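You operate a simulated robot arm through the tools that you are given. There is no shell and no other tool.

The job below is to be done with a simulated two-armed robot. You get a single attempt, and the scene is never put back.

Task
Warm the welder up to the heat and speed on the seam card.
Fine: welder and heater switches on; wait for the green lamp.

It is judged by the outcome, as a careful person would: the job done as asked, and still so three seconds after it is handed in. It fails if anything else is knocked over, pushed out of place, dropped, spilled or broken.

Robot
Two 7-joint arms with fingered hands on one trunk that stands fixed in place. Base frame: the origin is at the foot of the trunk, x ahead of it, y to its left, z up. Units: mm, degrees, N and s.
The left shoulder is at [20, 123, 1211], the right one opposite. With the tool pointing down near the work surface each hand reaches from about 100 to 480 mm from the base axis, measured 20 degrees to its own side. Payload 2.4 kg a hand.
The tool frame of a hand sits at the grasp point between the pads (the TCP): z along the fingers, y along the line on which they close. The tips reach 17 mm beyond it. Largest opening 88 mm; the body of the gripper starts 47 mm behind the TCP. The gripper is a hand of 3 fingers: y runs from the thumb to the fingers, the wrist lies at [0, 0, -165] in the tool frame.
Orientation is that of the tool frame in the base frame, as [roll, pitch, yaw] about the fixed x, y, z axes, in that order (R = Rz(yaw) Ry(pitch) Rx(roll)). With the fingers straight down and closing along the base's y, the tool's x points along the base's -x, its y along +y and its z along -z.

Tools
- The arms move only by the tool arm_command. It takes "left_targets", "right_targets" or both (then of equal length, played together; a hand with none holds still); each is text: rows parted by semicolons, each of 6 numbers parted by spaces: the shift along the tool's x, y, z in mm, then the turn, a rotation vector about the tool's x, y, z in rad. In form: tx ty tz wx wy wz; .... A call has 1 to 20 rows; each row is the pose to reach, as a shift and turn from the pose commanded when the call began, along the tool's axes at that moment. Each row takes 0.2 s and may step no farther than 50 mm and 8.6 degrees from the row before; otherwise, the whole call is refused. A pose out of reach is approached as far as the arm can. The call stops where the force on the tool passes 40 N (or 10 N more than at its start, if that is more) or the arm is blocked; 0.2 s more then pass. In this call time passes only in rows, and 0.2 s behind the last. It gives the time, the measured TCP pose, the force on the tool (base axes), the opening and the grip force at its end, in the units of the frame above (readings bear some noise), with the torque about the TCP (base axes, N m) and any sound that the robot's microphone picked up.
- Cameras (640 x 400 px; columns grow to the right, rows downward): "scene" is now at [37.6, 55, 1676.2]; the picture's right is [0.67, -0.75, -0.00], its down [-0.59, -0.53, -0.61] and it looks along [0.46, 0.41, -0.79] (base axes); focal length 318 px, centre (320, 200). "left" rides on the left gripper at [-52, 4, -66] in its tool frame; the picture's right is [-0.09, -1.00, 0.00], its down [0.78, -0.07, -0.62] and it looks along [0.62, -0.05, 0.78] (tool axes); focal length 243 px, centre (320, 200). "right" rides on the right gripper at [52, 4, -66] in its tool frame; the picture's right is [-0.08, 1.00, 0.00], its down [-0.78, -0.07, -0.62] and it looks along [-0.62, -0.05, 0.78] (tool axes); focal length 243 px, centre (320, 200). There is no depth. A picture from a camera that has moved, and an enlarged one, comes with that camera's place and axes in the base frame and with its lens. The place of the scene camera against the robot may be out by one fixed shift of up to 25 mm in any direction.
- capture(camera): a new picture of that camera. The clock stands still meanwhile.
- move_column(by): slides the trunk up (or, below 0, down) by that many mm; the arms and the scene camera ride with it, the base frame stays. It gives what a move gives, with no picture.
- curl_fingers(finger1, finger2, thumb_bend, hand): sets how far each is bent, from 0 (flat) to 1 (curled in); at 0.3 the hand is open as for a grip, at 0.7 the pads meet at the TCP. One left out holds its place. A second passes; each finger stops where it meets its share of the squeeze, and holds until it gets a number again. It is the only way to open and close the hand. It gives what a move gives, with no picture; readings hold the bend of each and the force on the fingers (four entries, about 0 where the hand has none), thumb and palm.
- head_to(pan, tilt): turns the head with the scene camera to pan (to the left, within 120 degrees either way) and tilt (down, from -29 to 69), counted from straight ahead of the robot. It gives what a move gives.
- enlarge(camera, box): a new picture of the part [left, top, right, bottom] of that camera's present view, enlarged. The clock stands still meanwhile.
- sign_off(): hands the job in; it is judged then, once.

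Nothing tells you positions but the pictures and the camera data. Unless the task says otherwise, let go and move clear before handing in.

The tools are called after "Emit:" as a command line: name --argument value ..., lists and objects as JSON in quotes. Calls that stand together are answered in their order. arm_command: Moves the arms, as the interface text tells. Its arguments: {"type":"object","properties":{"left_targets":{"type":"string"},"right_targets":{"type":"string"}},"required":[]} The other tools are called the same way: move_column (by) slides the trunk up or down; curl_fingers (finger1, finger2, thumb_bend, hand) moves the fingers one by one; head_to (pan, tilt) turns the head that bears the scene camera; capture (camera) takes a picture; enlarge (camera, box) takes an enlarged picture of a part of a camera's view; sign_off () hands the job in.

At the start:

```text
time_s: 0.0
left_ee_pos: [287.7, 327.9, 1175.0]
left_tool_rot: [-180.0, 0.0, -180.0]
left_ft_force: [-0.4, -0.2, 0.3]
left_torque: [0.03, 0.03, -0.02]
left_finger_gap: 87.7
left_finger_force: 0.0
left_shape: jaw
left_bend: [0.3, 0.3, 0.3]
left_finger forces: [0.0, 0.1, 0.1, 0.0, 0.1, 0.0]
right_ee_pos: [325.5, 23.6, 1131.8]
right_tool_rot: [-180.0, 0.0, 179.9]
right_ft_force: [0.6, -0.7, 0.1]
right_torque: [0.03, -0.01, 0.0]
right_finger_gap: 87.9
right_finger_force: 0.1
right_shape: jaw
right_bend: [0.3, 0.3, 0.3]
right_finger forces: [0.0, 0.0, 0.0, 0.0, 0.1, 0.0]
trunk travel left (down, up): [-425.0, 405.0]
head pan, tilt: [41.8, 52.3]
```

scene: 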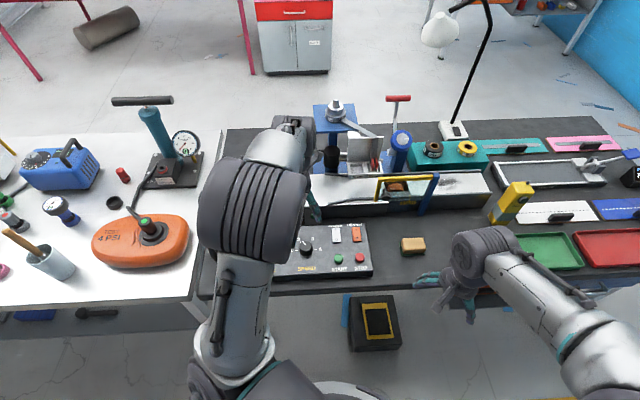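
right: 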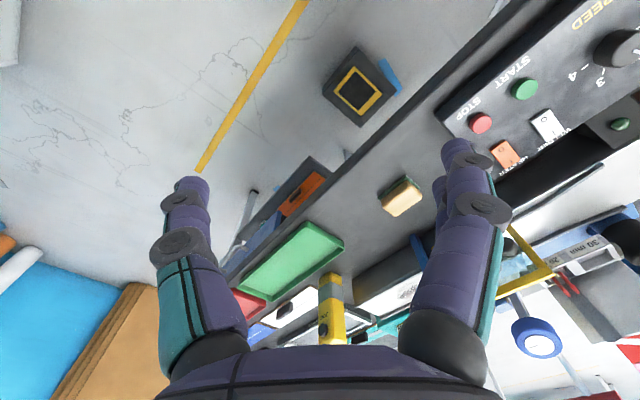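
left: 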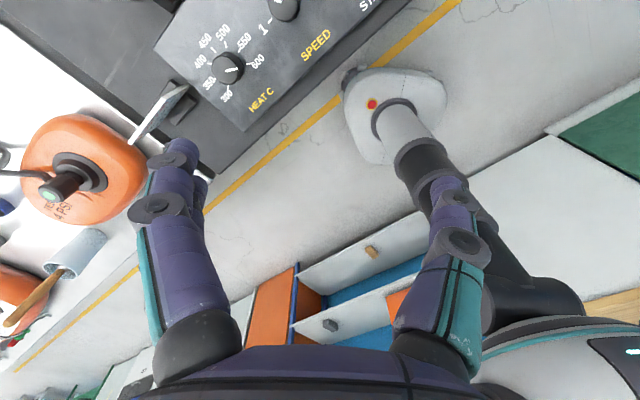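

I see a bench with a seam welder control panel (heat and speed knobs, two rocker switches, START/STOP buttons), partly hidden by the left arm. First I'll look closer at the panel and hunt for the seam card.

Emit:
enlarge --camera "scene" --box '[240, 90, 480, 290]'

Emit:
enlarge --camera "scene" --box '[420, 100, 640, 290]'

Emit:
enlarge --camera "left" --box '[100, 0, 420, 200]'

Emit:
enlarge --camera "right" --box '[400, 0, 640, 150]'

```text
2.00 times, centred on (360, 190) of scene
camera zoom: at [37.6, 55.0, 1676.2], right [0.67, -0.75, 0.0], down [-0.59, -0.53, -0.61], along [0.46, 0.41, -0.79], focal length 635 px, centre (240, 220)
```

zoom: 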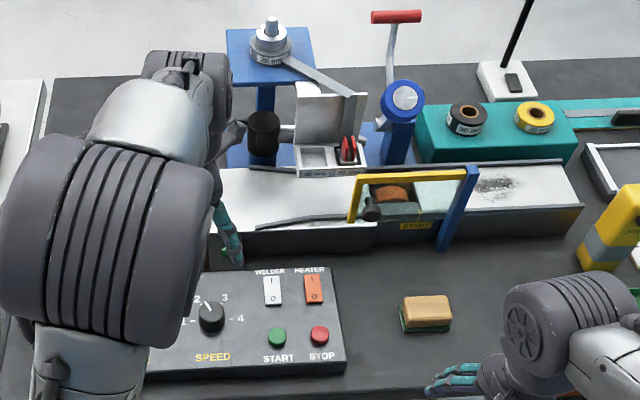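

```text
2.11 times, centred on (530, 195) of scene
camera zoom: at [37.6, 55.0, 1676.2], right [0.67, -0.75, 0.0], down [-0.59, -0.53, -0.61], along [0.46, 0.41, -0.79], focal length 668 px, centre (-122, 210)
```

zoom: 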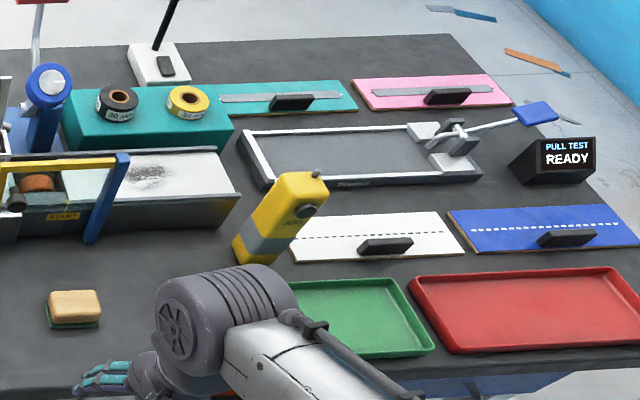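

```text
2.00 times, centred on (260, 100) of left
camera zoom: at [339.2, 332.1, 1241.0], right [0.09, -1.0, 0.0], down [-0.78, -0.07, 0.62], along [-0.62, -0.05, -0.78], focal length 485 px, centre (440, 400)
```

zoom: 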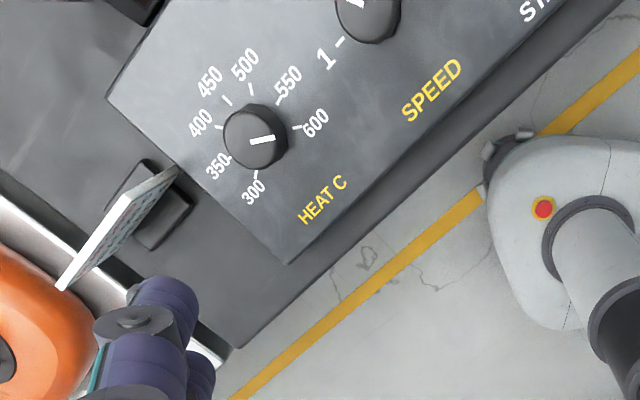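

```text
2.67 times, centred on (520, 75) of right
camera zoom: at [273.0, 28.5, 1198.5], right [0.08, 1.0, 0.0], down [0.78, -0.07, 0.62], along [0.62, -0.05, -0.78], focal length 647 px, centre (-213, 533)
```

zoom: 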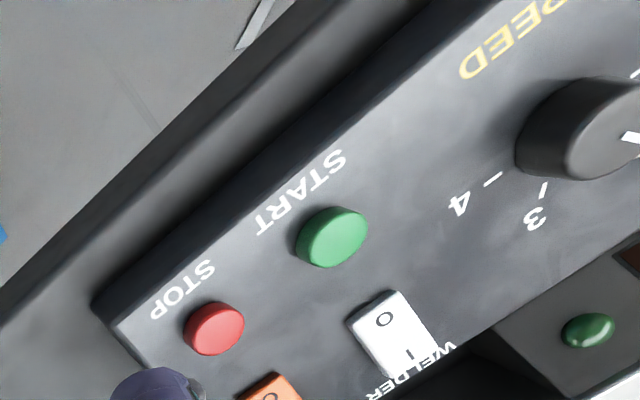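

The left arm is covering the seam card, which stands in a holder to the left of the panel. I'll move the left hand to the robot's right, and the right hand a little out of its way, so that the head camera can read the card.

Emit:
arm_command --left_targets "-28 -27 -6 0 0 0; -56 -54 -12 0 0 0; -84 -81 -18 0 0 0; -112 -108 -25 0 0 0" --right_targets "0 -25 0 0 0 0; 0 -50 0 0 0 0; 0 -75 0 0 0 0; 0 -100 0 0 0 0"

Emit:
capture --camera "scene"

Emit:
capture --camera "left"

```text
time_s: 1.0
left_ee_pos: [398.3, 218.6, 1199.0]
left_tool_rot: [-179.9, 0.0, -180.0]
left_ft_force: [-1.0, 0.9, -0.3]
left_torque: [0.01, 0.0, 0.0]
left_finger_gap: 87.9
left_finger_force: 0.1
left_shape: jaw
left_bend: [0.3, 0.3, 0.3]
left_finger forces: [0.1, 0.0, 0.1, 0.0, 0.1, 0.1]
right_ee_pos: [326.2, -76.4, 1133.3]
right_tool_rot: [180.0, 0.0, -179.8]
right_ft_force: [0.4, -0.5, -0.1]
right_torque: [0.0, 0.01, 0.01]
right_finger_gap: 87.6
right_finger_force: 0.1
right_shape: jaw
right_bend: [0.3, 0.3, 0.3]
right_finger forces: [0.0, 0.0, 0.1, 0.0, 0.0, 0.1]
trunk travel left (down, up): [-425.0, 405.0]
head pan, tilt: [41.8, 52.3]
```

```text
taken
camera scene: at [38.0, 54.2, 1676.2], right [0.67, -0.75, 0.0], down [-0.59, -0.53, -0.61], along [0.46, 0.41, -0.79], focal length 318 px, centre (320, 200)
```

scene: 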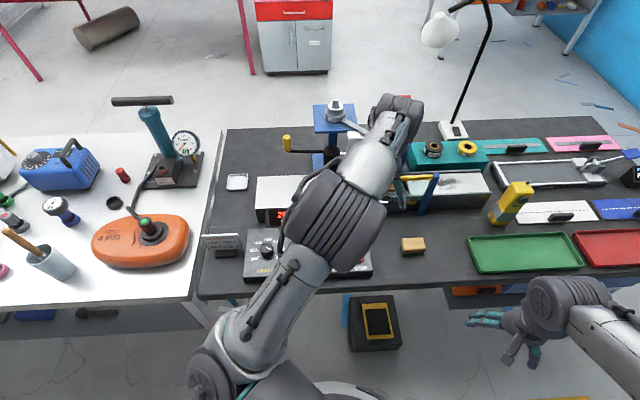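

```text
taken
camera left: at [451.8, 223.3, 1266.0], right [0.09, -1.0, 0.0], down [-0.78, -0.07, 0.62], along [-0.62, -0.05, -0.78], focal length 243 px, centre (320, 200)
```

left: 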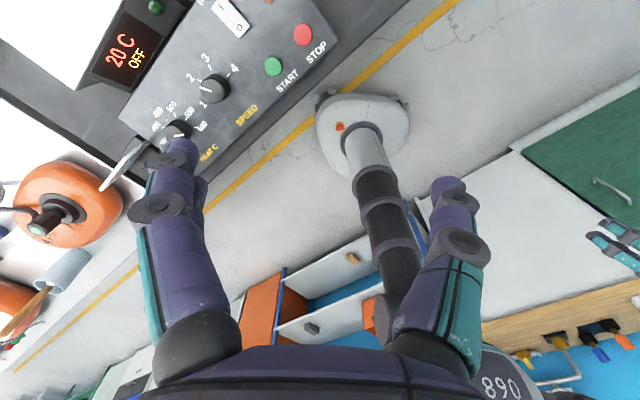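

Now the card and the HEAT knob are in view, and a "20 C OFF" display shows on the machine. I'll zoom in on the card, the knob and the display.

Emit:
enlarge --camera "scene" --box '[195, 225, 259, 265]'

Emit:
enlarge --camera "scene" --box '[230, 165, 326, 285]'

Emit:
enlarge --camera "left" --box '[80, 0, 340, 170]'

```text
10.00 times, centred on (227, 245) of scene
camera zoom: at [38.0, 54.2, 1676.2], right [0.67, -0.75, 0.0], down [-0.59, -0.53, -0.61], along [0.46, 0.41, -0.79], focal length 3175 px, centre (1250, -250)
```

zoom: 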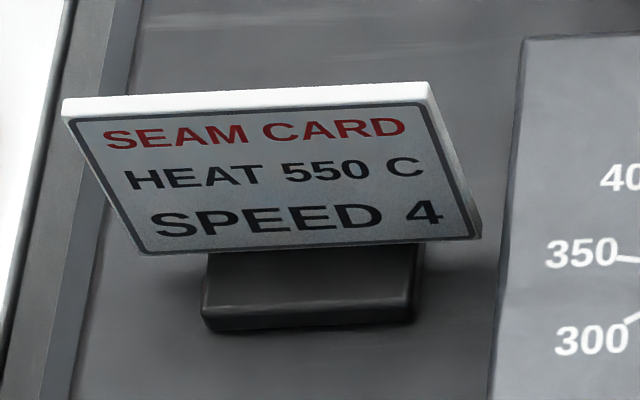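

```text
3.33 times, centred on (278, 225) of scene
camera zoom: at [38.0, 54.2, 1676.2], right [0.67, -0.75, 0.0], down [-0.59, -0.53, -0.61], along [0.46, 0.41, -0.79], focal length 1058 px, centre (460, 117)
```

zoom: 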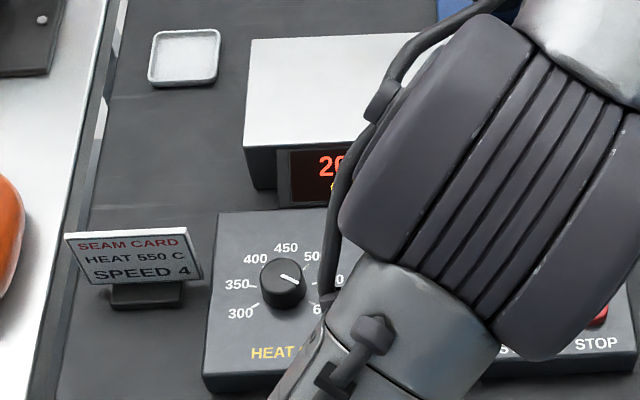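

```text
2.35 times, centred on (210, 85) of left
camera zoom: at [451.8, 223.3, 1266.0], right [0.09, -1.0, 0.0], down [-0.78, -0.07, 0.62], along [-0.62, -0.05, -0.78], focal length 571 px, centre (579, 471)
```

zoom: 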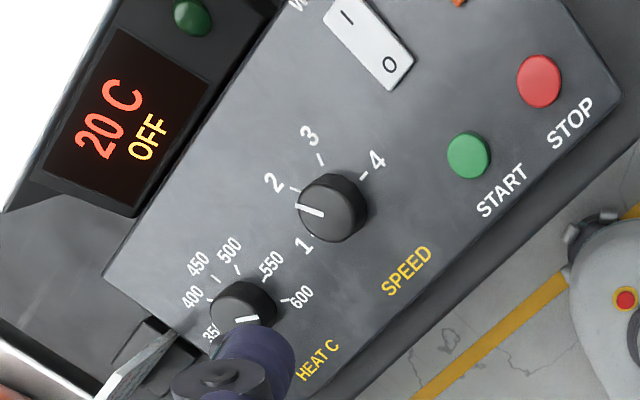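

The card reads HEAT 550 C, SPEED 4. Next I'll zoom in tightly on both knob pointers and on the switches to get their present settings.

Emit:
enlarge --camera "scene" --box '[290, 225, 330, 285]'

Emit:
enlarge --camera "scene" --box '[244, 232, 292, 276]'

Emit:
enlarge --camera "left" --box '[180, 45, 250, 115]'

Emit:
enlarge --camera "left" --box '[80, 0, 160, 50]'

```text
6.67 times, centred on (310, 255) of scene
camera zoom: at [38.0, 54.2, 1676.2], right [0.67, -0.75, 0.0], down [-0.59, -0.53, -0.61], along [0.46, 0.41, -0.79], focal length 2117 px, centre (387, -167)
```

zoom: 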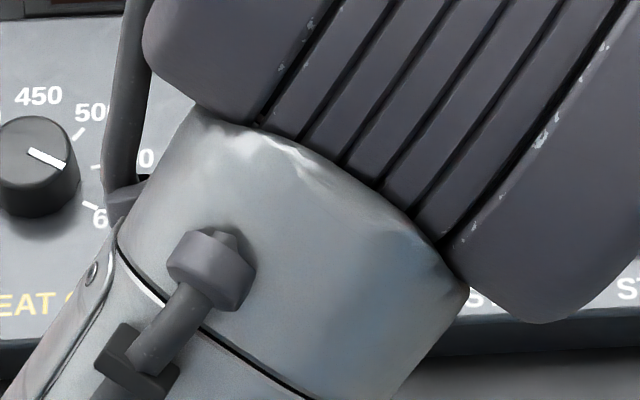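

```text
9.09 times, centred on (268, 254) of scene
camera zoom: at [38.0, 54.2, 1676.2], right [0.67, -0.75, 0.0], down [-0.59, -0.53, -0.61], along [0.46, 0.41, -0.79], focal length 2887 px, centre (793, -291)
```

zoom: 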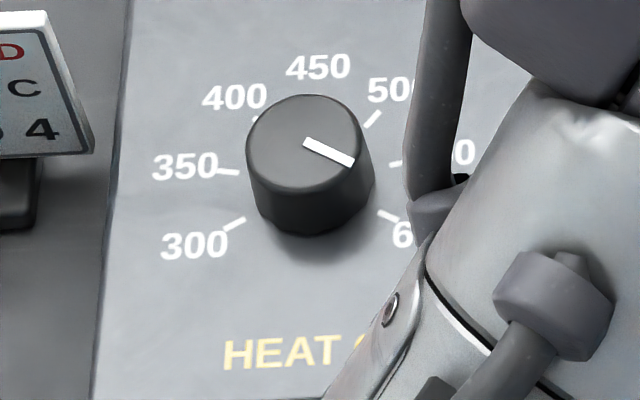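

```text
5.71 times, centred on (215, 80) of left
camera zoom: at [451.8, 223.3, 1266.0], right [0.09, -1.0, 0.0], down [-0.78, -0.07, 0.62], along [-0.62, -0.05, -0.78], focal length 1386 px, centre (920, 886)
```

zoom: 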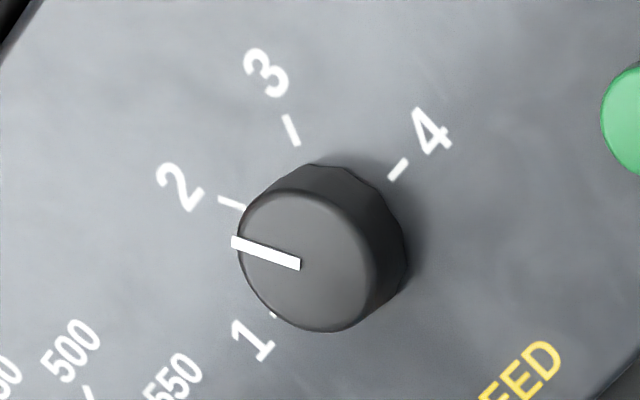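

```text
8.00 times, centred on (120, 25) of left
camera zoom: at [451.8, 223.3, 1266.0], right [0.09, -1.0, 0.0], down [-0.78, -0.07, 0.62], along [-0.62, -0.05, -0.78], focal length 1941 px, centre (1920, 1600)
```

zoom: 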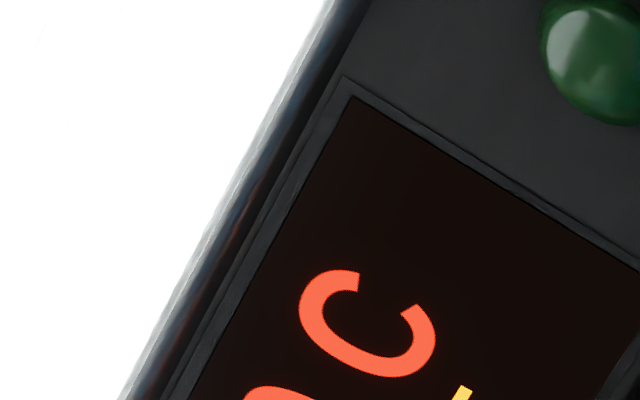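

HEAT points at about 600 and must go back 40° counter-clockwise to 550. SPEED points at about 2 and must turn about 125° clockwise to 4; both rockers are off. I'll lower the trunk a little for reach and try out the hand shape in free air.

Emit:
move_column --by -120

Emit:
capture --camera "scene"

Emit:
capture --camera "left"

Emit:
capture --camera "right"

```text
time_s: 2.5
left_ee_pos: [398.9, 220.7, 1080.7]
left_tool_rot: [-180.0, 0.0, -180.0]
left_ft_force: [0.4, 0.0, 0.6]
left_torque: [0.02, -0.01, 0.01]
left_finger_gap: 88.1
left_finger_force: 0.1
left_shape: jaw
left_bend: [0.3, 0.3, 0.3]
left_finger forces: [0.1, 0.0, 0.0, 0.0, 0.1, 0.0]
right_ee_pos: [325.6, -76.2, 1012.8]
right_tool_rot: [-179.9, 0.1, 180.0]
right_ft_force: [0.4, -0.2, -0.3]
right_torque: [0.0, -0.05, -0.01]
right_finger_gap: 87.8
right_finger_force: 0.0
right_shape: jaw
right_bend: [0.3, 0.3, 0.3]
right_finger forces: [0.1, 0.1, 0.0, 0.0, 0.0, 0.1]
trunk travel left (down, up): [-305.0, 525.0]
head pan, tilt: [41.8, 52.3]
```

```text
taken
camera scene: at [37.5, 54.8, 1556.3], right [0.67, -0.75, 0.0], down [-0.59, -0.53, -0.61], along [0.46, 0.41, -0.79], focal length 318 px, centre (320, 200)
```

scene: 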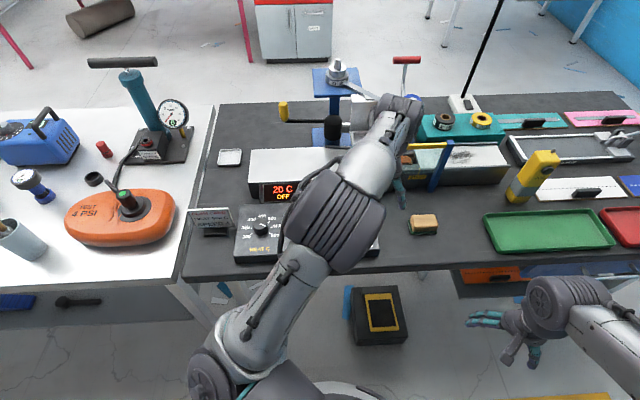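

```text
taken
camera left: at [451.2, 224.2, 1146.1], right [0.09, -1.0, 0.0], down [-0.78, -0.07, 0.62], along [-0.62, -0.05, -0.78], focal length 243 px, centre (320, 200)
```

left: 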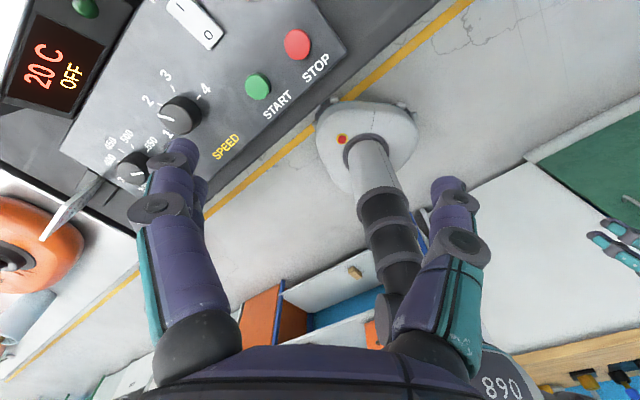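

```text
taken
camera right: at [273.2, -71.5, 1079.1], right [0.08, 1.0, 0.0], down [0.78, -0.07, 0.62], along [0.62, -0.05, -0.78], focal length 243 px, centre (320, 200)
```

right: 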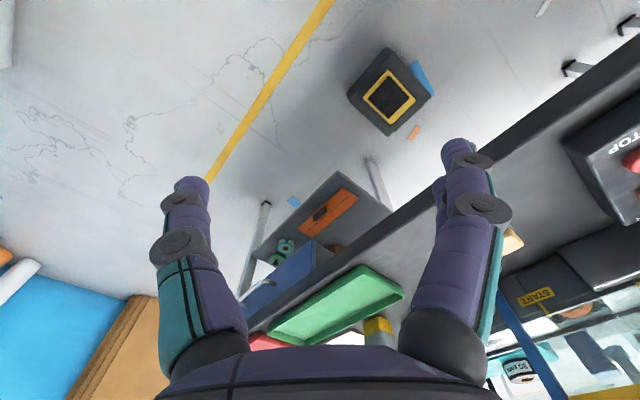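

The panel lies roughly along the diagonal: I estimate SPEED near [342, 377], HEAT near [272, 451], WELDER near [431, 344], with their tops at about z 860. I'll bring the left hand above the SPEED knob at a safe height and look.

Emit:
arm_command --left_targets "14 39 20 0 0 0; 28 78 40 0 0 0; 42 117 60 0 0 0; 57 156 80 0 0 0; 57 156 80 0 0 0"

Emit:
capture --camera "left"

Emit:
capture --camera "scene"

```text
time_s: 3.7
left_ee_pos: [343.3, 377.2, 1000.3]
left_tool_rot: [-179.9, 0.0, -179.9]
left_ft_force: [-0.5, -0.4, -1.2]
left_torque: [-0.04, 0.01, -0.01]
left_finger_gap: 88.0
left_finger_force: 0.0
left_shape: jaw
left_bend: [0.3, 0.3, 0.3]
left_finger forces: [0.0, 0.1, 0.0, 0.1, 0.0, 0.0]
right_ee_pos: [324.6, -76.5, 1013.6]
right_tool_rot: [-180.0, 0.0, -180.0]
right_ft_force: [0.0, 1.2, 0.5]
right_torque: [-0.03, -0.01, 0.03]
right_finger_gap: 87.9
right_finger_force: 0.0
right_shape: jaw
right_bend: [0.3, 0.3, 0.3]
right_finger forces: [0.0, 0.0, 0.0, 0.0, 0.1, 0.0]
trunk travel left (down, up): [-305.0, 525.0]
head pan, tilt: [41.8, 52.3]
```

```text
taken
camera left: at [394.9, 381.0, 1065.5], right [0.08, -1.0, 0.0], down [-0.78, -0.07, 0.62], along [-0.62, -0.05, -0.78], focal length 243 px, centre (320, 200)
```

left: 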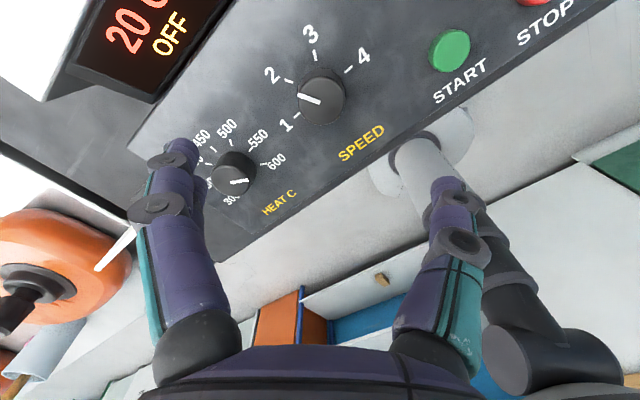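

```text
taken
camera scene: at [37.6, 54.7, 1556.2], right [0.67, -0.75, 0.0], down [-0.59, -0.53, -0.61], along [0.46, 0.41, -0.79], focal length 318 px, centre (320, 200)
```

scene: 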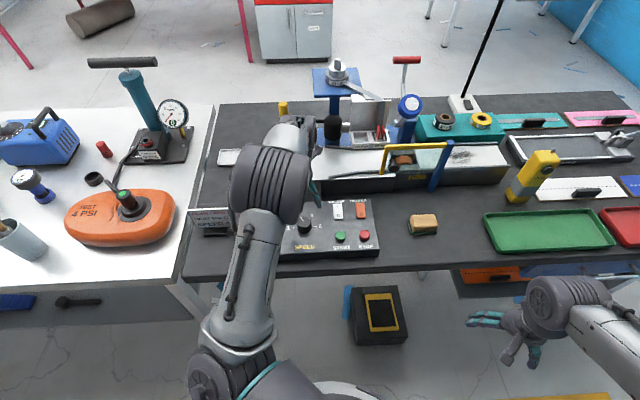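

Emit:
enlarge --camera "left" --box '[256, 20, 416, 160]'

Emit:
enlarge --camera "left" --box '[180, 110, 308, 230]'

Emit:
enlarge --camera "scene" --box '[290, 180, 400, 260]'

```text
2.86 times, centred on (336, 90) of left
camera zoom: at [394.9, 381.0, 1065.5], right [0.08, -1.0, 0.0], down [-0.78, -0.07, 0.62], along [-0.62, -0.05, -0.78], focal length 693 px, centre (274, 514)
```

zoom: 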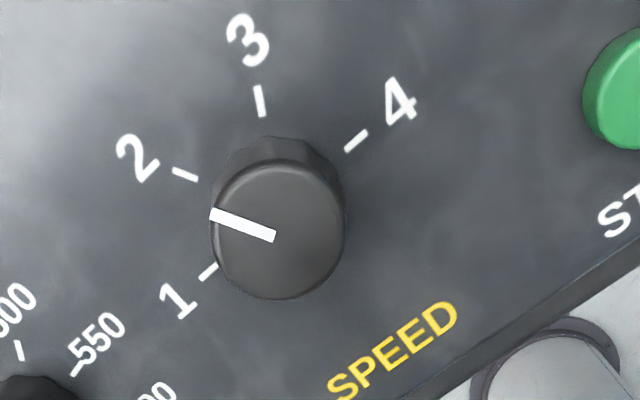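

```text
3.33 times, centred on (244, 170) of left
camera zoom: at [394.9, 381.0, 1065.5], right [0.08, -1.0, 0.0], down [-0.78, -0.07, 0.62], along [-0.62, -0.05, -0.78], focal length 809 px, centre (573, 300)
```

zoom: 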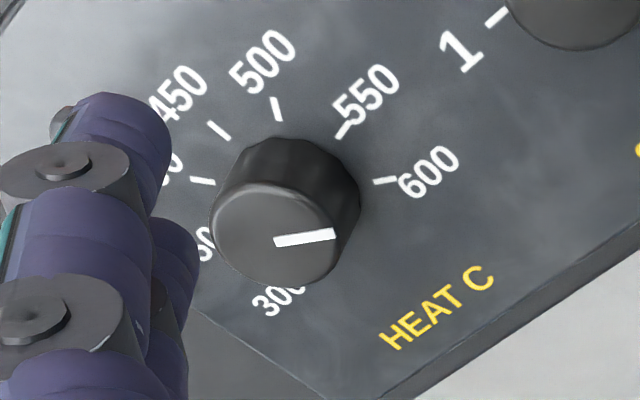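

```text
5.00 times, centred on (345, 220) of scene
camera zoom: at [37.6, 54.7, 1556.2], right [0.67, -0.75, 0.0], down [-0.59, -0.53, -0.61], along [0.46, 0.41, -0.79], focal length 1588 px, centre (195, 100)
```

zoom: 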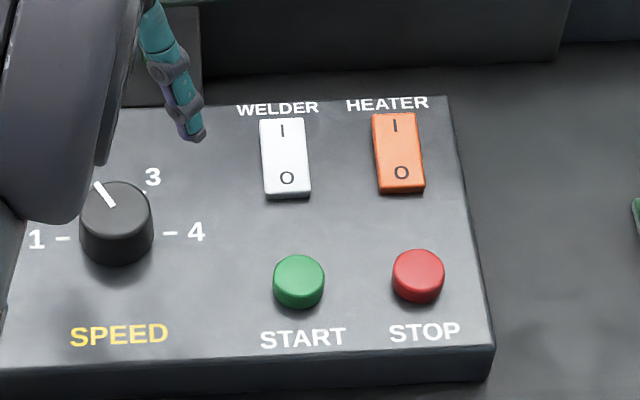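

The hand is almost exactly above the SPEED knob (axis about [341, 377], top about z 882), and HEAT is about [264, 452]. Here I'll test in free air how far the wrist can yaw before any grip.

Emit:
arm_command --left_targets "0 0 0 0 0 -0.149; 0 0 0 0 0 -0.298; 0 0 0 0 0 -0.447; 0 0 0 0 0 -0.596; 0 0 0 0 0 -0.745; 0 0 0 0 0 -0.894; 0 0 0 0 0 -1.043; 0 0 0 0 0 -1.192; 0 0 0 0 0 -1.192"

Emit:
capture --camera "scene"

Emit:
capture --camera "left"

```text
time_s: 5.7
left_ee_pos: [343.0, 376.0, 1000.9]
left_tool_rot: [180.0, 0.0, -111.6]
left_ft_force: [-0.2, 0.6, -0.3]
left_torque: [-0.01, 0.01, 0.01]
left_finger_gap: 87.8
left_finger_force: 0.1
left_shape: jaw
left_bend: [0.3, 0.3, 0.3]
left_finger forces: [0.1, 0.0, 0.0, 0.0, 0.0, 0.0]
right_ee_pos: [326.3, -75.5, 1013.3]
right_tool_rot: [-179.9, 0.0, -180.0]
right_ft_force: [0.2, 0.1, -0.1]
right_torque: [0.01, -0.03, 0.01]
right_finger_gap: 88.1
right_finger_force: 0.1
right_shape: jaw
right_bend: [0.3, 0.3, 0.3]
right_finger forces: [0.1, 0.0, 0.0, 0.0, 0.1, 0.1]
trunk travel left (down, up): [-305.0, 525.0]
head pan, tilt: [41.8, 52.3]
```

```text
taken
camera scene: at [37.6, 54.9, 1556.2], right [0.67, -0.75, 0.0], down [-0.59, -0.53, -0.61], along [0.46, 0.41, -0.79], focal length 318 px, centre (320, 200)
```

scene: 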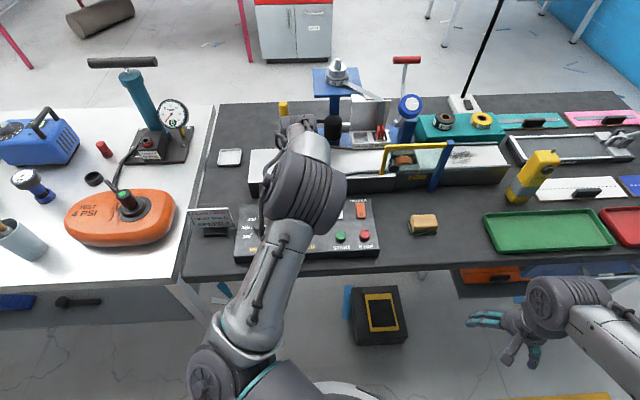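

```text
taken
camera left: at [357.5, 425.9, 1066.1], right [0.96, -0.29, 0.0], down [-0.22, -0.75, 0.62], along [-0.18, -0.6, -0.78], focal length 243 px, centre (320, 200)
```

left: 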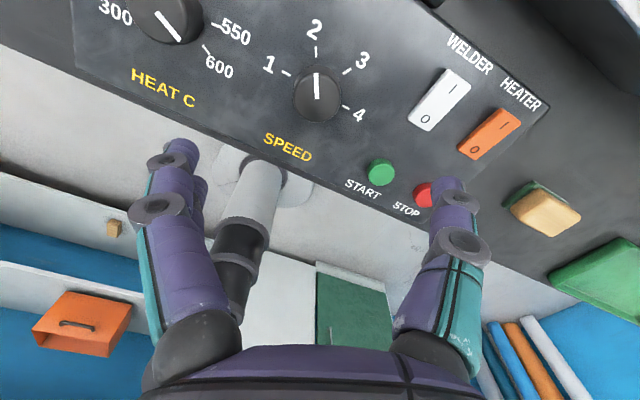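

A 68° counter-clockwise yaw works. From here I'll rehearse the full 120° clockwise turn that SPEED needs, still in the air.

Emit:
arm_command --left_targets "0 0 0 0 0 0.14; 0 0 0 0 0 0.28; 0 0 0 0 0 0.42; 0 0 0 0 0 0.56; 0 0 0 0 0 0.70; 0 0 0 0 0 0.84; 0 0 0 0 0 0.98; 0 0 0 0 0 1.12; 0 0 0 0 0 1.26; 0 0 0 0 0 1.40; 0 0 0 0 0 1.54; 0 0 0 0 0 1.68; 0 0 0 0 0 1.82; 0 0 0 0 0 1.96; 0 0 0 0 0 2.10; 0 0 0 0 0 2.24; 0 0 0 0 0 2.24"

Emit:
capture --camera "scene"

Emit:
capture --camera "left"

```text
time_s: 9.3
left_ee_pos: [342.4, 376.8, 999.6]
left_tool_rot: [-180.0, 0.0, 119.9]
left_ft_force: [-1.2, 0.0, 0.7]
left_torque: [-0.01, -0.01, -0.01]
left_finger_gap: 87.9
left_finger_force: 0.0
left_shape: jaw
left_bend: [0.3, 0.3, 0.3]
left_finger forces: [0.1, 0.2, 0.0, 0.0, 0.0, 0.0]
right_ee_pos: [325.1, -76.4, 1012.8]
right_tool_rot: [180.0, 0.1, 180.0]
right_ft_force: [-0.4, 0.1, -0.5]
right_torque: [-0.02, 0.0, 0.05]
right_finger_gap: 87.8
right_finger_force: 0.0
right_shape: jaw
right_bend: [0.3, 0.3, 0.3]
right_finger forces: [0.0, 0.0, 0.2, 0.0, 0.0, 0.0]
trunk travel left (down, up): [-305.0, 525.0]
head pan, tilt: [41.8, 52.3]
```

```text
taken
camera scene: at [37.6, 54.9, 1556.2], right [0.67, -0.75, 0.0], down [-0.59, -0.53, -0.61], along [0.46, 0.41, -0.79], focal length 318 px, centre (320, 200)
```

scene: 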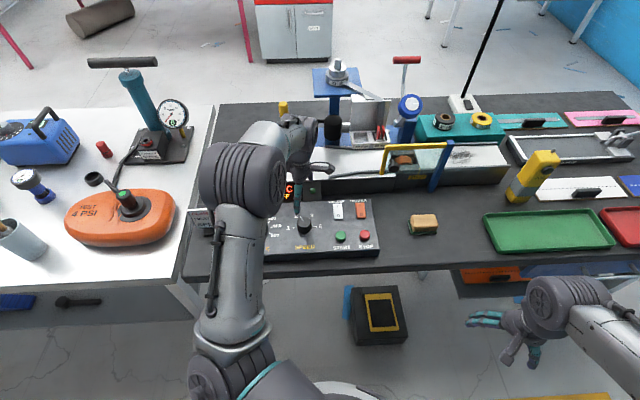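

```text
taken
camera left: at [371.7, 332.9, 1065.9], right [-0.82, -0.57, 0.0], down [-0.45, 0.64, 0.62], along [-0.35, 0.51, -0.78], focal length 243 px, centre (320, 200)
```

left: 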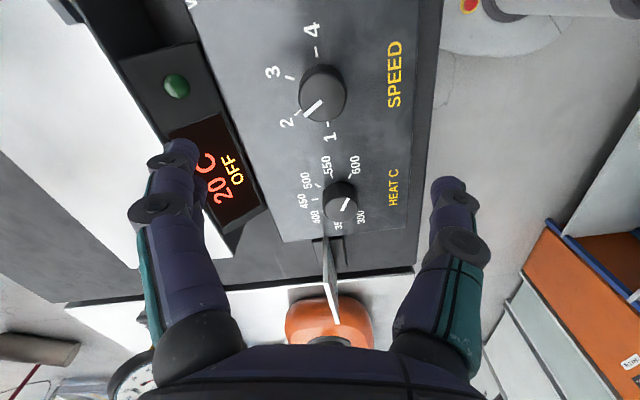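

The wrist covers the whole range. I'll go back to the counter-clockwise yaw and lower over SPEED to about 40 mm above the knob to check the alignment. I plan two 60° turns with a re-grip, so that the fingers never point at the machine front.

Emit:
arm_command --left_targets "0 0 0 0 0 -0.14; 0 0 0 0 0 -0.28; 0 0 0 0 0 -0.42; 0 0 0 0 0 -0.56; 0 0 0 0 0 -0.70; 0 0 0 0 0 -0.84; 0 0 0 0 0 -0.98; 0 0 0 0 0 -1.12; 0 0 0 0 0 -1.26; 0 0 0 0 0 -1.40; 0 0 0 0 0 -1.54; 0 0 0 0 0 -1.68; 0 0 0 0 0 -1.82; 0 0 0 0 0 -1.96; 0 0 0 0 0 -2.10; 0 0 0 0 0 -2.24; 1.3 -1.4 40 0 0 -2.24; 1.3 -1.4 75 0 0 -2.24; 1.3 -1.4 75 0 0 -2.24"

Emit:
capture --camera "left"

Emit:
capture --camera "scene"

```text
time_s: 13.3
left_ee_pos: [340.2, 377.0, 924.4]
left_tool_rot: [180.0, 0.0, -111.5]
left_ft_force: [0.1, 0.4, -1.1]
left_torque: [0.01, -0.04, 0.01]
left_finger_gap: 87.9
left_finger_force: 0.1
left_shape: jaw
left_bend: [0.3, 0.3, 0.3]
left_finger forces: [0.0, 0.0, 0.1, 0.0, 0.1, 0.0]
right_ee_pos: [325.1, -76.1, 1012.6]
right_tool_rot: [180.0, 0.1, -180.0]
right_ft_force: [-0.1, -0.1, 0.4]
right_torque: [0.01, 0.02, -0.01]
right_finger_gap: 88.0
right_finger_force: 0.0
right_shape: jaw
right_bend: [0.3, 0.3, 0.3]
right_finger forces: [0.0, 0.0, 0.0, 0.0, 0.1, 0.0]
trunk travel left (down, up): [-305.0, 525.0]
head pan, tilt: [41.8, 52.3]
```

```text
taken
camera left: at [355.3, 426.4, 991.0], right [0.96, -0.29, 0.0], down [-0.23, -0.75, 0.62], along [-0.18, -0.6, -0.78], focal length 243 px, centre (320, 200)
```

left: 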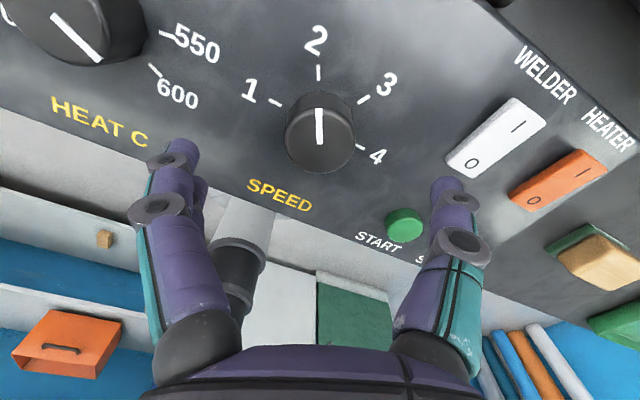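

```text
taken
camera scene: at [37.6, 54.8, 1556.2], right [0.67, -0.75, 0.0], down [-0.59, -0.53, -0.61], along [0.46, 0.41, -0.79], focal length 318 px, centre (320, 200)
```

scene: 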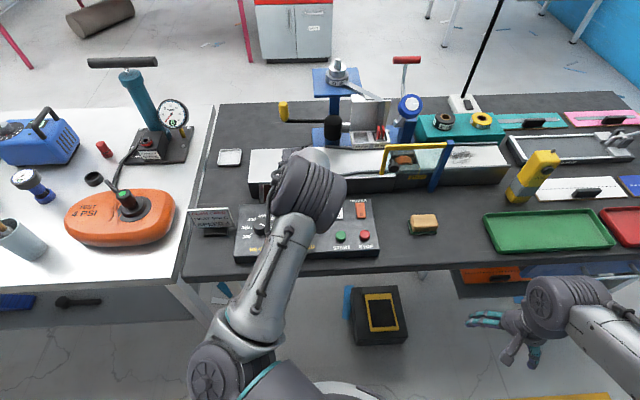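

Alignment is good: knob top about z 882, panel surface about z 856. I'll lower the open hand around the knob to about z 879, leaving the tips some 6 mm above the panel.

Emit:
arm_command --left_targets "0 0 20 0 0 0; 0 0 35 0 0 0; 0 0 45 0 0 0; 0 0 45 0 0 0"

Emit:
capture --camera "left"

Emit:
enlarge --camera "scene" --box '[230, 140, 390, 260]'

```text
time_s: 14.3
left_ee_pos: [341.0, 375.5, 879.2]
left_tool_rot: [-179.9, -0.1, -111.7]
left_ft_force: [0.3, 0.1, 0.6]
left_torque: [0.04, 0.02, 0.01]
left_finger_gap: 87.7
left_finger_force: 0.0
left_shape: jaw
left_bend: [0.3, 0.3, 0.3]
left_finger forces: [0.1, 0.0, 0.1, 0.0, 0.0, 0.0]
right_ee_pos: [324.4, -74.8, 1014.2]
right_tool_rot: [-180.0, 0.1, 179.9]
right_ft_force: [-0.4, 0.2, -1.0]
right_torque: [-0.01, 0.05, 0.01]
right_finger_gap: 88.0
right_finger_force: 0.0
right_shape: jaw
right_bend: [0.3, 0.3, 0.3]
right_finger forces: [0.0, 0.0, 0.1, 0.0, 0.1, 0.0]
trunk travel left (down, up): [-305.0, 525.0]
head pan, tilt: [41.8, 52.3]
```

```text
taken
camera left: at [355.3, 425.6, 946.1], right [0.96, -0.29, 0.0], down [-0.23, -0.75, 0.62], along [-0.18, -0.59, -0.78], focal length 243 px, centre (320, 200)
```

left: 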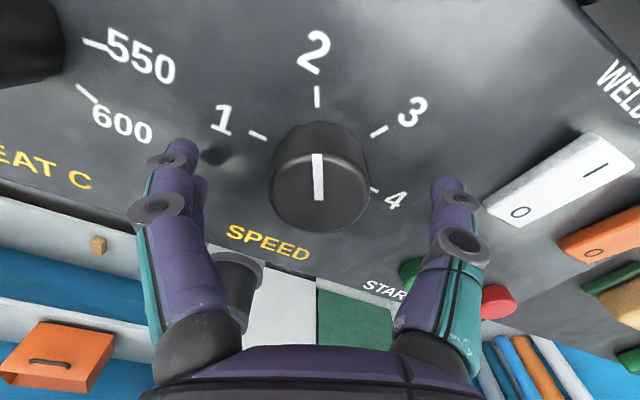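

```text
3.33 times, centred on (310, 200) of scene
camera zoom: at [37.6, 54.9, 1556.2], right [0.67, -0.75, 0.0], down [-0.59, -0.53, -0.61], along [0.46, 0.41, -0.79], focal length 1058 px, centre (353, 200)
```

zoom: 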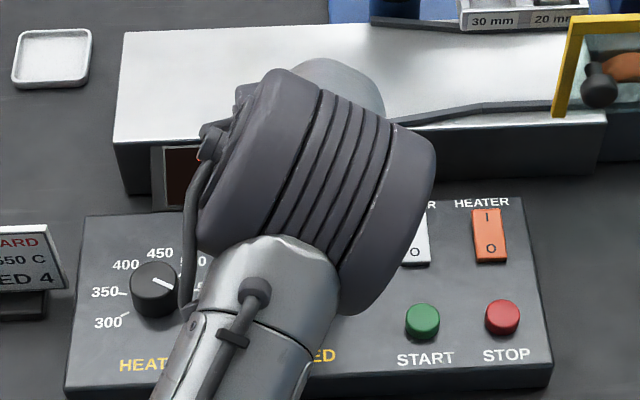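

The hand straddles the SPEED knob evenly with no contact force. Now I'll close the fingers on it.

Emit:
curl_fingers --hand "left" --finger1 0.7 --finger2 0.7 --thumb_bend 0.7

Emit:
capture --camera "left"

```text
time_s: 15.3
left_ee_pos: [340.6, 376.0, 880.2]
left_tool_rot: [-179.9, 0.1, -111.6]
left_ft_force: [-0.9, 0.1, -2.6]
left_torque: [-0.01, 0.0, -0.02]
left_finger_gap: 27.2
left_finger_force: 10.0
left_shape: fingers
left_bend: [0.58, 0.57, 0.61]
left_finger forces: [5.1, 5.3, 0.0, 0.1, 9.2, 0.1]
right_ee_pos: [324.7, -75.5, 1013.9]
right_tool_rot: [-179.9, 0.0, -179.9]
right_ft_force: [0.9, -0.6, -0.1]
right_torque: [-0.01, -0.02, -0.02]
right_finger_gap: 87.8
right_finger_force: 0.0
right_shape: jaw
right_bend: [0.3, 0.3, 0.3]
right_finger forces: [0.0, 0.0, 0.0, 0.1, 0.0, 0.0]
trunk travel left (down, up): [-305.0, 525.0]
head pan, tilt: [41.8, 52.3]
```

```text
taken
camera left: at [355.3, 425.8, 946.2], right [0.96, -0.29, 0.0], down [-0.23, -0.75, 0.62], along [-0.18, -0.59, -0.78], focal length 243 px, centre (320, 200)
```

left: 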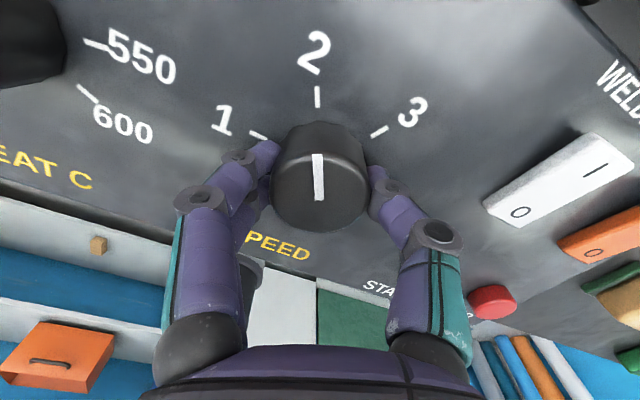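

The grip is firm and symmetric at 10 N, pointer still at 2. I'll turn the knob 60° clockwise.

Emit:
arm_command --left_targets "0 0 0 0 0 0.131; 0 0 0 0 0 0.262; 0 0 0 0 0 0.393; 0 0 0 0 0 0.524; 0 0 0 0 0 0.654; 0 0 0 0 0 0.785; 0 0 0 0 0 0.916; 0 0 0 0 0 1.047; 0 0 0 0 0 1.047"

Emit:
capture --camera "left"

```text
time_s: 17.3
left_ee_pos: [340.5, 375.7, 879.9]
left_tool_rot: [180.0, 0.0, -171.7]
left_ft_force: [0.3, -0.5, -1.8]
left_torque: [-0.02, 0.01, 0.0]
left_finger_gap: 27.2
left_finger_force: 10.5
left_shape: fingers
left_bend: [0.58, 0.58, 0.61]
left_finger forces: [4.6, 4.8, 0.0, 0.0, 10.2, 0.0]
right_ee_pos: [325.6, -75.4, 1013.9]
right_tool_rot: [180.0, 0.0, 180.0]
right_ft_force: [-0.3, 0.4, 0.4]
right_torque: [0.02, 0.02, 0.02]
right_finger_gap: 88.0
right_finger_force: 0.0
right_shape: jaw
right_bend: [0.3, 0.3, 0.3]
right_finger forces: [0.0, 0.0, 0.0, 0.0, 0.0, 0.0]
trunk travel left (down, up): [-305.0, 525.0]
head pan, tilt: [41.8, 52.3]
```

```text
taken
camera left: at [391.0, 388.1, 946.1], right [0.23, -0.97, 0.0], down [-0.76, -0.18, 0.62], along [-0.61, -0.14, -0.78], focal length 243 px, centre (320, 200)
```

left: 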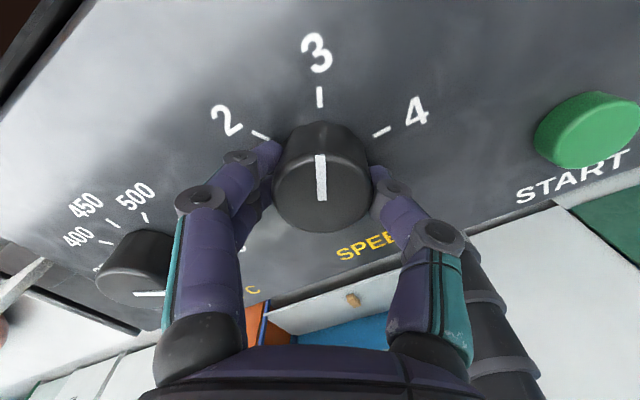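

The pointer moved from 2 to 3 with the hand. I'll open, swing back 60°, and re-grip for the second 60° turn.

Emit:
curl_fingers --hand "left" --finger1 0.38 --finger2 0.38 --thumb_bend 0.38

Emit:
arm_command --left_targets "0 0 0 0 0 -0.131; 0 0 0 0 0 -0.262; 0 0 0 0 0 -0.393; 0 0 0 0 0 -0.524; 0 0 0 0 0 -0.654; 0 0 0 0 0 -0.785; 0 0 0 0 0 -0.916; 0 0 0 0 0 -1.047; 0 0 0 0 0 -1.047"

Emit:
capture --camera "left"

```text
time_s: 18.3
left_ee_pos: [339.7, 375.6, 879.0]
left_tool_rot: [-180.0, 0.0, -171.6]
left_ft_force: [0.6, -0.4, 0.4]
left_torque: [-0.01, 0.02, -0.01]
left_finger_gap: 66.2
left_finger_force: 0.0
left_shape: fingers
left_bend: [0.38, 0.38, 0.38]
left_finger forces: [0.0, 0.0, 0.1, 0.0, 0.0, 0.1]
right_ee_pos: [325.1, -76.2, 1012.5]
right_tool_rot: [180.0, 0.1, -180.0]
right_ft_force: [-0.2, 0.0, 1.0]
right_torque: [0.0, 0.01, -0.01]
right_finger_gap: 87.6
right_finger_force: 0.2
right_shape: jaw
right_bend: [0.3, 0.3, 0.3]
right_finger forces: [0.0, 0.1, 0.0, 0.0, 0.0, 0.0]
trunk travel left (down, up): [-305.0, 525.0]
head pan, tilt: [41.8, 52.3]
```

```text
time_s: 20.3
left_ee_pos: [339.6, 375.8, 879.2]
left_tool_rot: [-180.0, 0.0, -111.4]
left_ft_force: [-0.3, 0.5, -1.0]
left_torque: [0.0, 0.03, 0.0]
left_finger_gap: 66.5
left_finger_force: 0.0
left_shape: fingers
left_bend: [0.38, 0.38, 0.38]
left_finger forces: [0.0, 0.0, 0.1, 0.0, 0.1, 0.0]
right_ee_pos: [325.7, -76.1, 1013.9]
right_tool_rot: [-179.9, -0.1, -180.0]
right_ft_force: [0.3, 1.2, 0.3]
right_torque: [0.0, 0.04, -0.02]
right_finger_gap: 87.8
right_finger_force: 0.2
right_shape: jaw
right_bend: [0.3, 0.3, 0.3]
right_finger forces: [0.0, 0.1, 0.0, 0.1, 0.1, 0.1]
trunk travel left (down, up): [-305.0, 525.0]
head pan, tilt: [41.8, 52.3]
```

```text
taken
camera left: at [355.1, 426.1, 946.0], right [0.96, -0.29, 0.0], down [-0.22, -0.75, 0.62], along [-0.18, -0.59, -0.78], focal length 243 px, centre (320, 200)
```

left: 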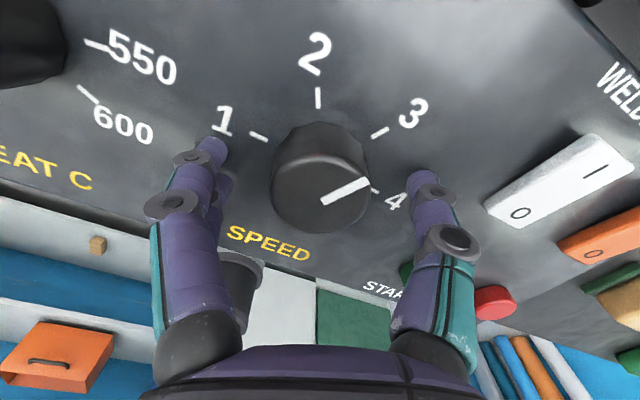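

The pointer stayed at 3. Re-gripping and turning the second 60°.

Emit:
curl_fingers --hand "left" --finger1 0.7 --finger2 0.7 --thumb_bend 0.7

Emit:
arm_command --left_targets "0 0 0 0 0 0.131; 0 0 0 0 0 0.262; 0 0 0 0 0 0.393; 0 0 0 0 0 0.524; 0 0 0 0 0 0.654; 0 0 0 0 0 0.785; 0 0 0 0 0 0.916; 0 0 0 0 0 1.047; 0 0 0 0 0 1.047"

Emit:
capture --camera "left"

Emit:
enlarge --camera "left" --box '[200, 20, 440, 240]'

```text
time_s: 21.3
left_ee_pos: [338.7, 376.4, 880.0]
left_tool_rot: [179.9, 0.0, -111.6]
left_ft_force: [-0.6, 2.5, -1.3]
left_torque: [-0.01, -0.03, -0.01]
left_finger_gap: 27.0
left_finger_force: 9.7
left_shape: fingers
left_bend: [0.58, 0.58, 0.6]
left_finger forces: [5.1, 5.3, 0.0, 0.1, 8.9, 0.0]
right_ee_pos: [325.9, -74.4, 1013.2]
right_tool_rot: [180.0, 0.0, -180.0]
right_ft_force: [0.9, -0.1, -0.2]
right_torque: [0.01, 0.02, -0.04]
right_finger_gap: 88.0
right_finger_force: 0.0
right_shape: jaw
right_bend: [0.3, 0.3, 0.3]
right_finger forces: [0.0, 0.0, 0.0, 0.0, 0.0, 0.0]
trunk travel left (down, up): [-305.0, 525.0]
head pan, tilt: [41.8, 52.3]
```

```text
time_s: 23.3
left_ee_pos: [341.4, 376.1, 879.1]
left_tool_rot: [179.9, 0.0, -171.8]
left_ft_force: [1.0, 0.4, -0.9]
left_torque: [-0.01, 0.0, 0.03]
left_finger_gap: 27.4
left_finger_force: 9.3
left_shape: fingers
left_bend: [0.59, 0.58, 0.6]
left_finger forces: [5.2, 4.9, 0.0, 0.0, 9.6, 0.0]
right_ee_pos: [325.5, -76.6, 1013.4]
right_tool_rot: [180.0, 0.0, 180.0]
right_ft_force: [-0.5, -0.6, 0.3]
right_torque: [-0.01, 0.0, 0.0]
right_finger_gap: 88.0
right_finger_force: 0.1
right_shape: jaw
right_bend: [0.3, 0.3, 0.3]
right_finger forces: [0.0, 0.0, 0.1, 0.1, 0.0, 0.0]
trunk travel left (down, up): [-305.0, 525.0]
head pan, tilt: [41.8, 52.3]
```

```text
taken
camera left: at [391.2, 388.0, 945.9], right [0.23, -0.97, 0.0], down [-0.76, -0.18, 0.62], along [-0.61, -0.14, -0.78], focal length 243 px, centre (320, 200)
```

left: 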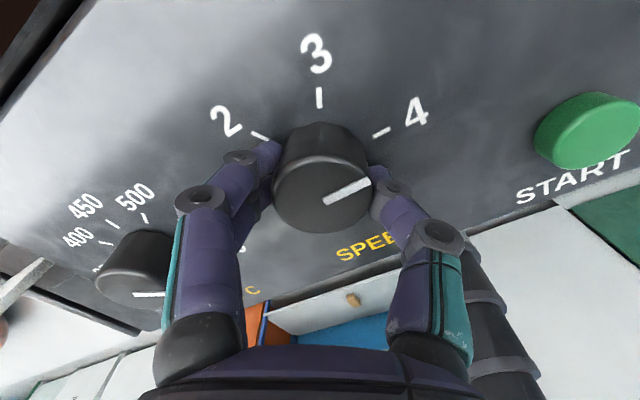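

```text
1.82 times, centred on (320, 130) of left
camera zoom: at [391.2, 388.0, 945.9], right [0.23, -0.97, 0.0], down [-0.76, -0.18, 0.62], along [-0.61, -0.14, -0.78], focal length 441 px, centre (320, 327)
```

zoom: 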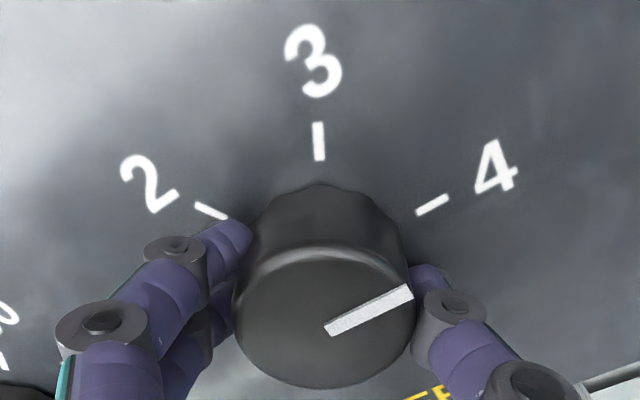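

By my measurement SPEED now points at 4 (pointer −44.0°, tick −43.4°). I'll let go, lift, and verify.

Emit:
curl_fingers --hand "left" --finger1 0.3 --finger2 0.3 --thumb_bend 0.3

Emit:
arm_command --left_targets "0 0 -25 0 0 0; 0 0 -60 0 0 0; 0 0 -100 0 0 0; 0 0 -100 0 0 0"

Emit:
enlarge --camera "left" --box '[240, 10, 420, 160]'

Emit:
capture --camera "left"

```text
time_s: 24.3
left_ee_pos: [340.6, 375.1, 879.2]
left_tool_rot: [180.0, 0.0, -171.7]
left_ft_force: [-0.3, 0.6, 0.4]
left_torque: [-0.01, 0.04, 0.01]
left_finger_gap: 84.2
left_finger_force: 0.1
left_shape: fingers
left_bend: [0.3, 0.3, 0.3]
left_finger forces: [0.0, 0.1, 0.1, 0.0, 0.0, 0.1]
right_ee_pos: [325.3, -76.2, 1013.7]
right_tool_rot: [-180.0, 0.1, 180.0]
right_ft_force: [0.4, 0.3, 0.1]
right_torque: [0.0, 0.03, -0.01]
right_finger_gap: 87.9
right_finger_force: 0.0
right_shape: jaw
right_bend: [0.3, 0.3, 0.3]
right_finger forces: [0.0, 0.1, 0.0, 0.1, 0.0, 0.1]
trunk travel left (down, up): [-305.0, 525.0]
head pan, tilt: [41.8, 52.3]
```

```text
time_s: 25.3
left_ee_pos: [341.6, 377.5, 979.5]
left_tool_rot: [-179.9, 0.1, -171.7]
left_ft_force: [-0.1, -0.9, 0.0]
left_torque: [0.0, 0.01, 0.01]
left_finger_gap: 84.3
left_finger_force: 0.2
left_shape: fingers
left_bend: [0.3, 0.3, 0.3]
left_finger forces: [0.0, 0.0, 0.0, 0.0, 0.0, 0.0]
right_ee_pos: [325.6, -76.9, 1013.8]
right_tool_rot: [180.0, 0.0, -180.0]
right_ft_force: [0.4, -0.1, 0.0]
right_torque: [0.01, 0.01, 0.01]
right_finger_gap: 88.1
right_finger_force: 0.0
right_shape: jaw
right_bend: [0.3, 0.3, 0.3]
right_finger forces: [0.0, 0.1, 0.0, 0.1, 0.0, 0.0]
trunk travel left (down, up): [-305.0, 525.0]
head pan, tilt: [41.8, 52.3]
```

```text
2.67 times, centred on (330, 85) of left
camera zoom: at [391.6, 388.8, 1046.3], right [0.23, -0.97, 0.0], down [-0.76, -0.18, 0.62], along [-0.61, -0.14, -0.78], focal length 647 px, centre (293, 507)
```

zoom: 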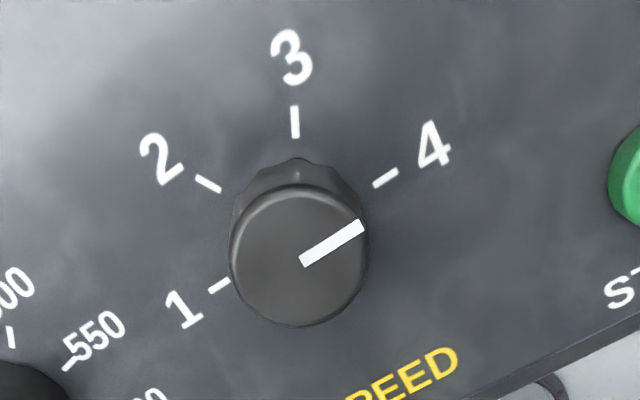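

```text
taken
camera left: at [391.6, 388.8, 1046.3], right [0.23, -0.97, 0.0], down [-0.76, -0.18, 0.62], along [-0.61, -0.14, -0.78], focal length 243 px, centre (320, 200)
```

left: 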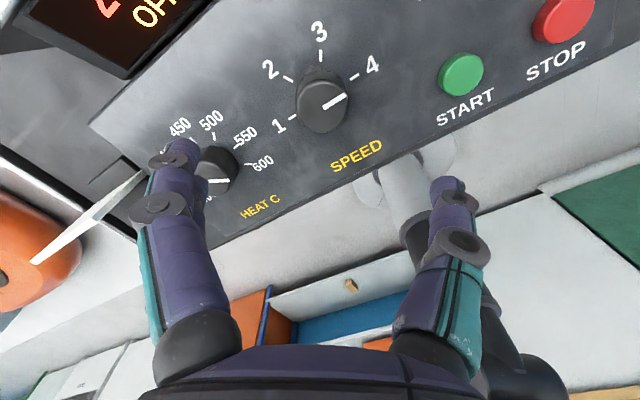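

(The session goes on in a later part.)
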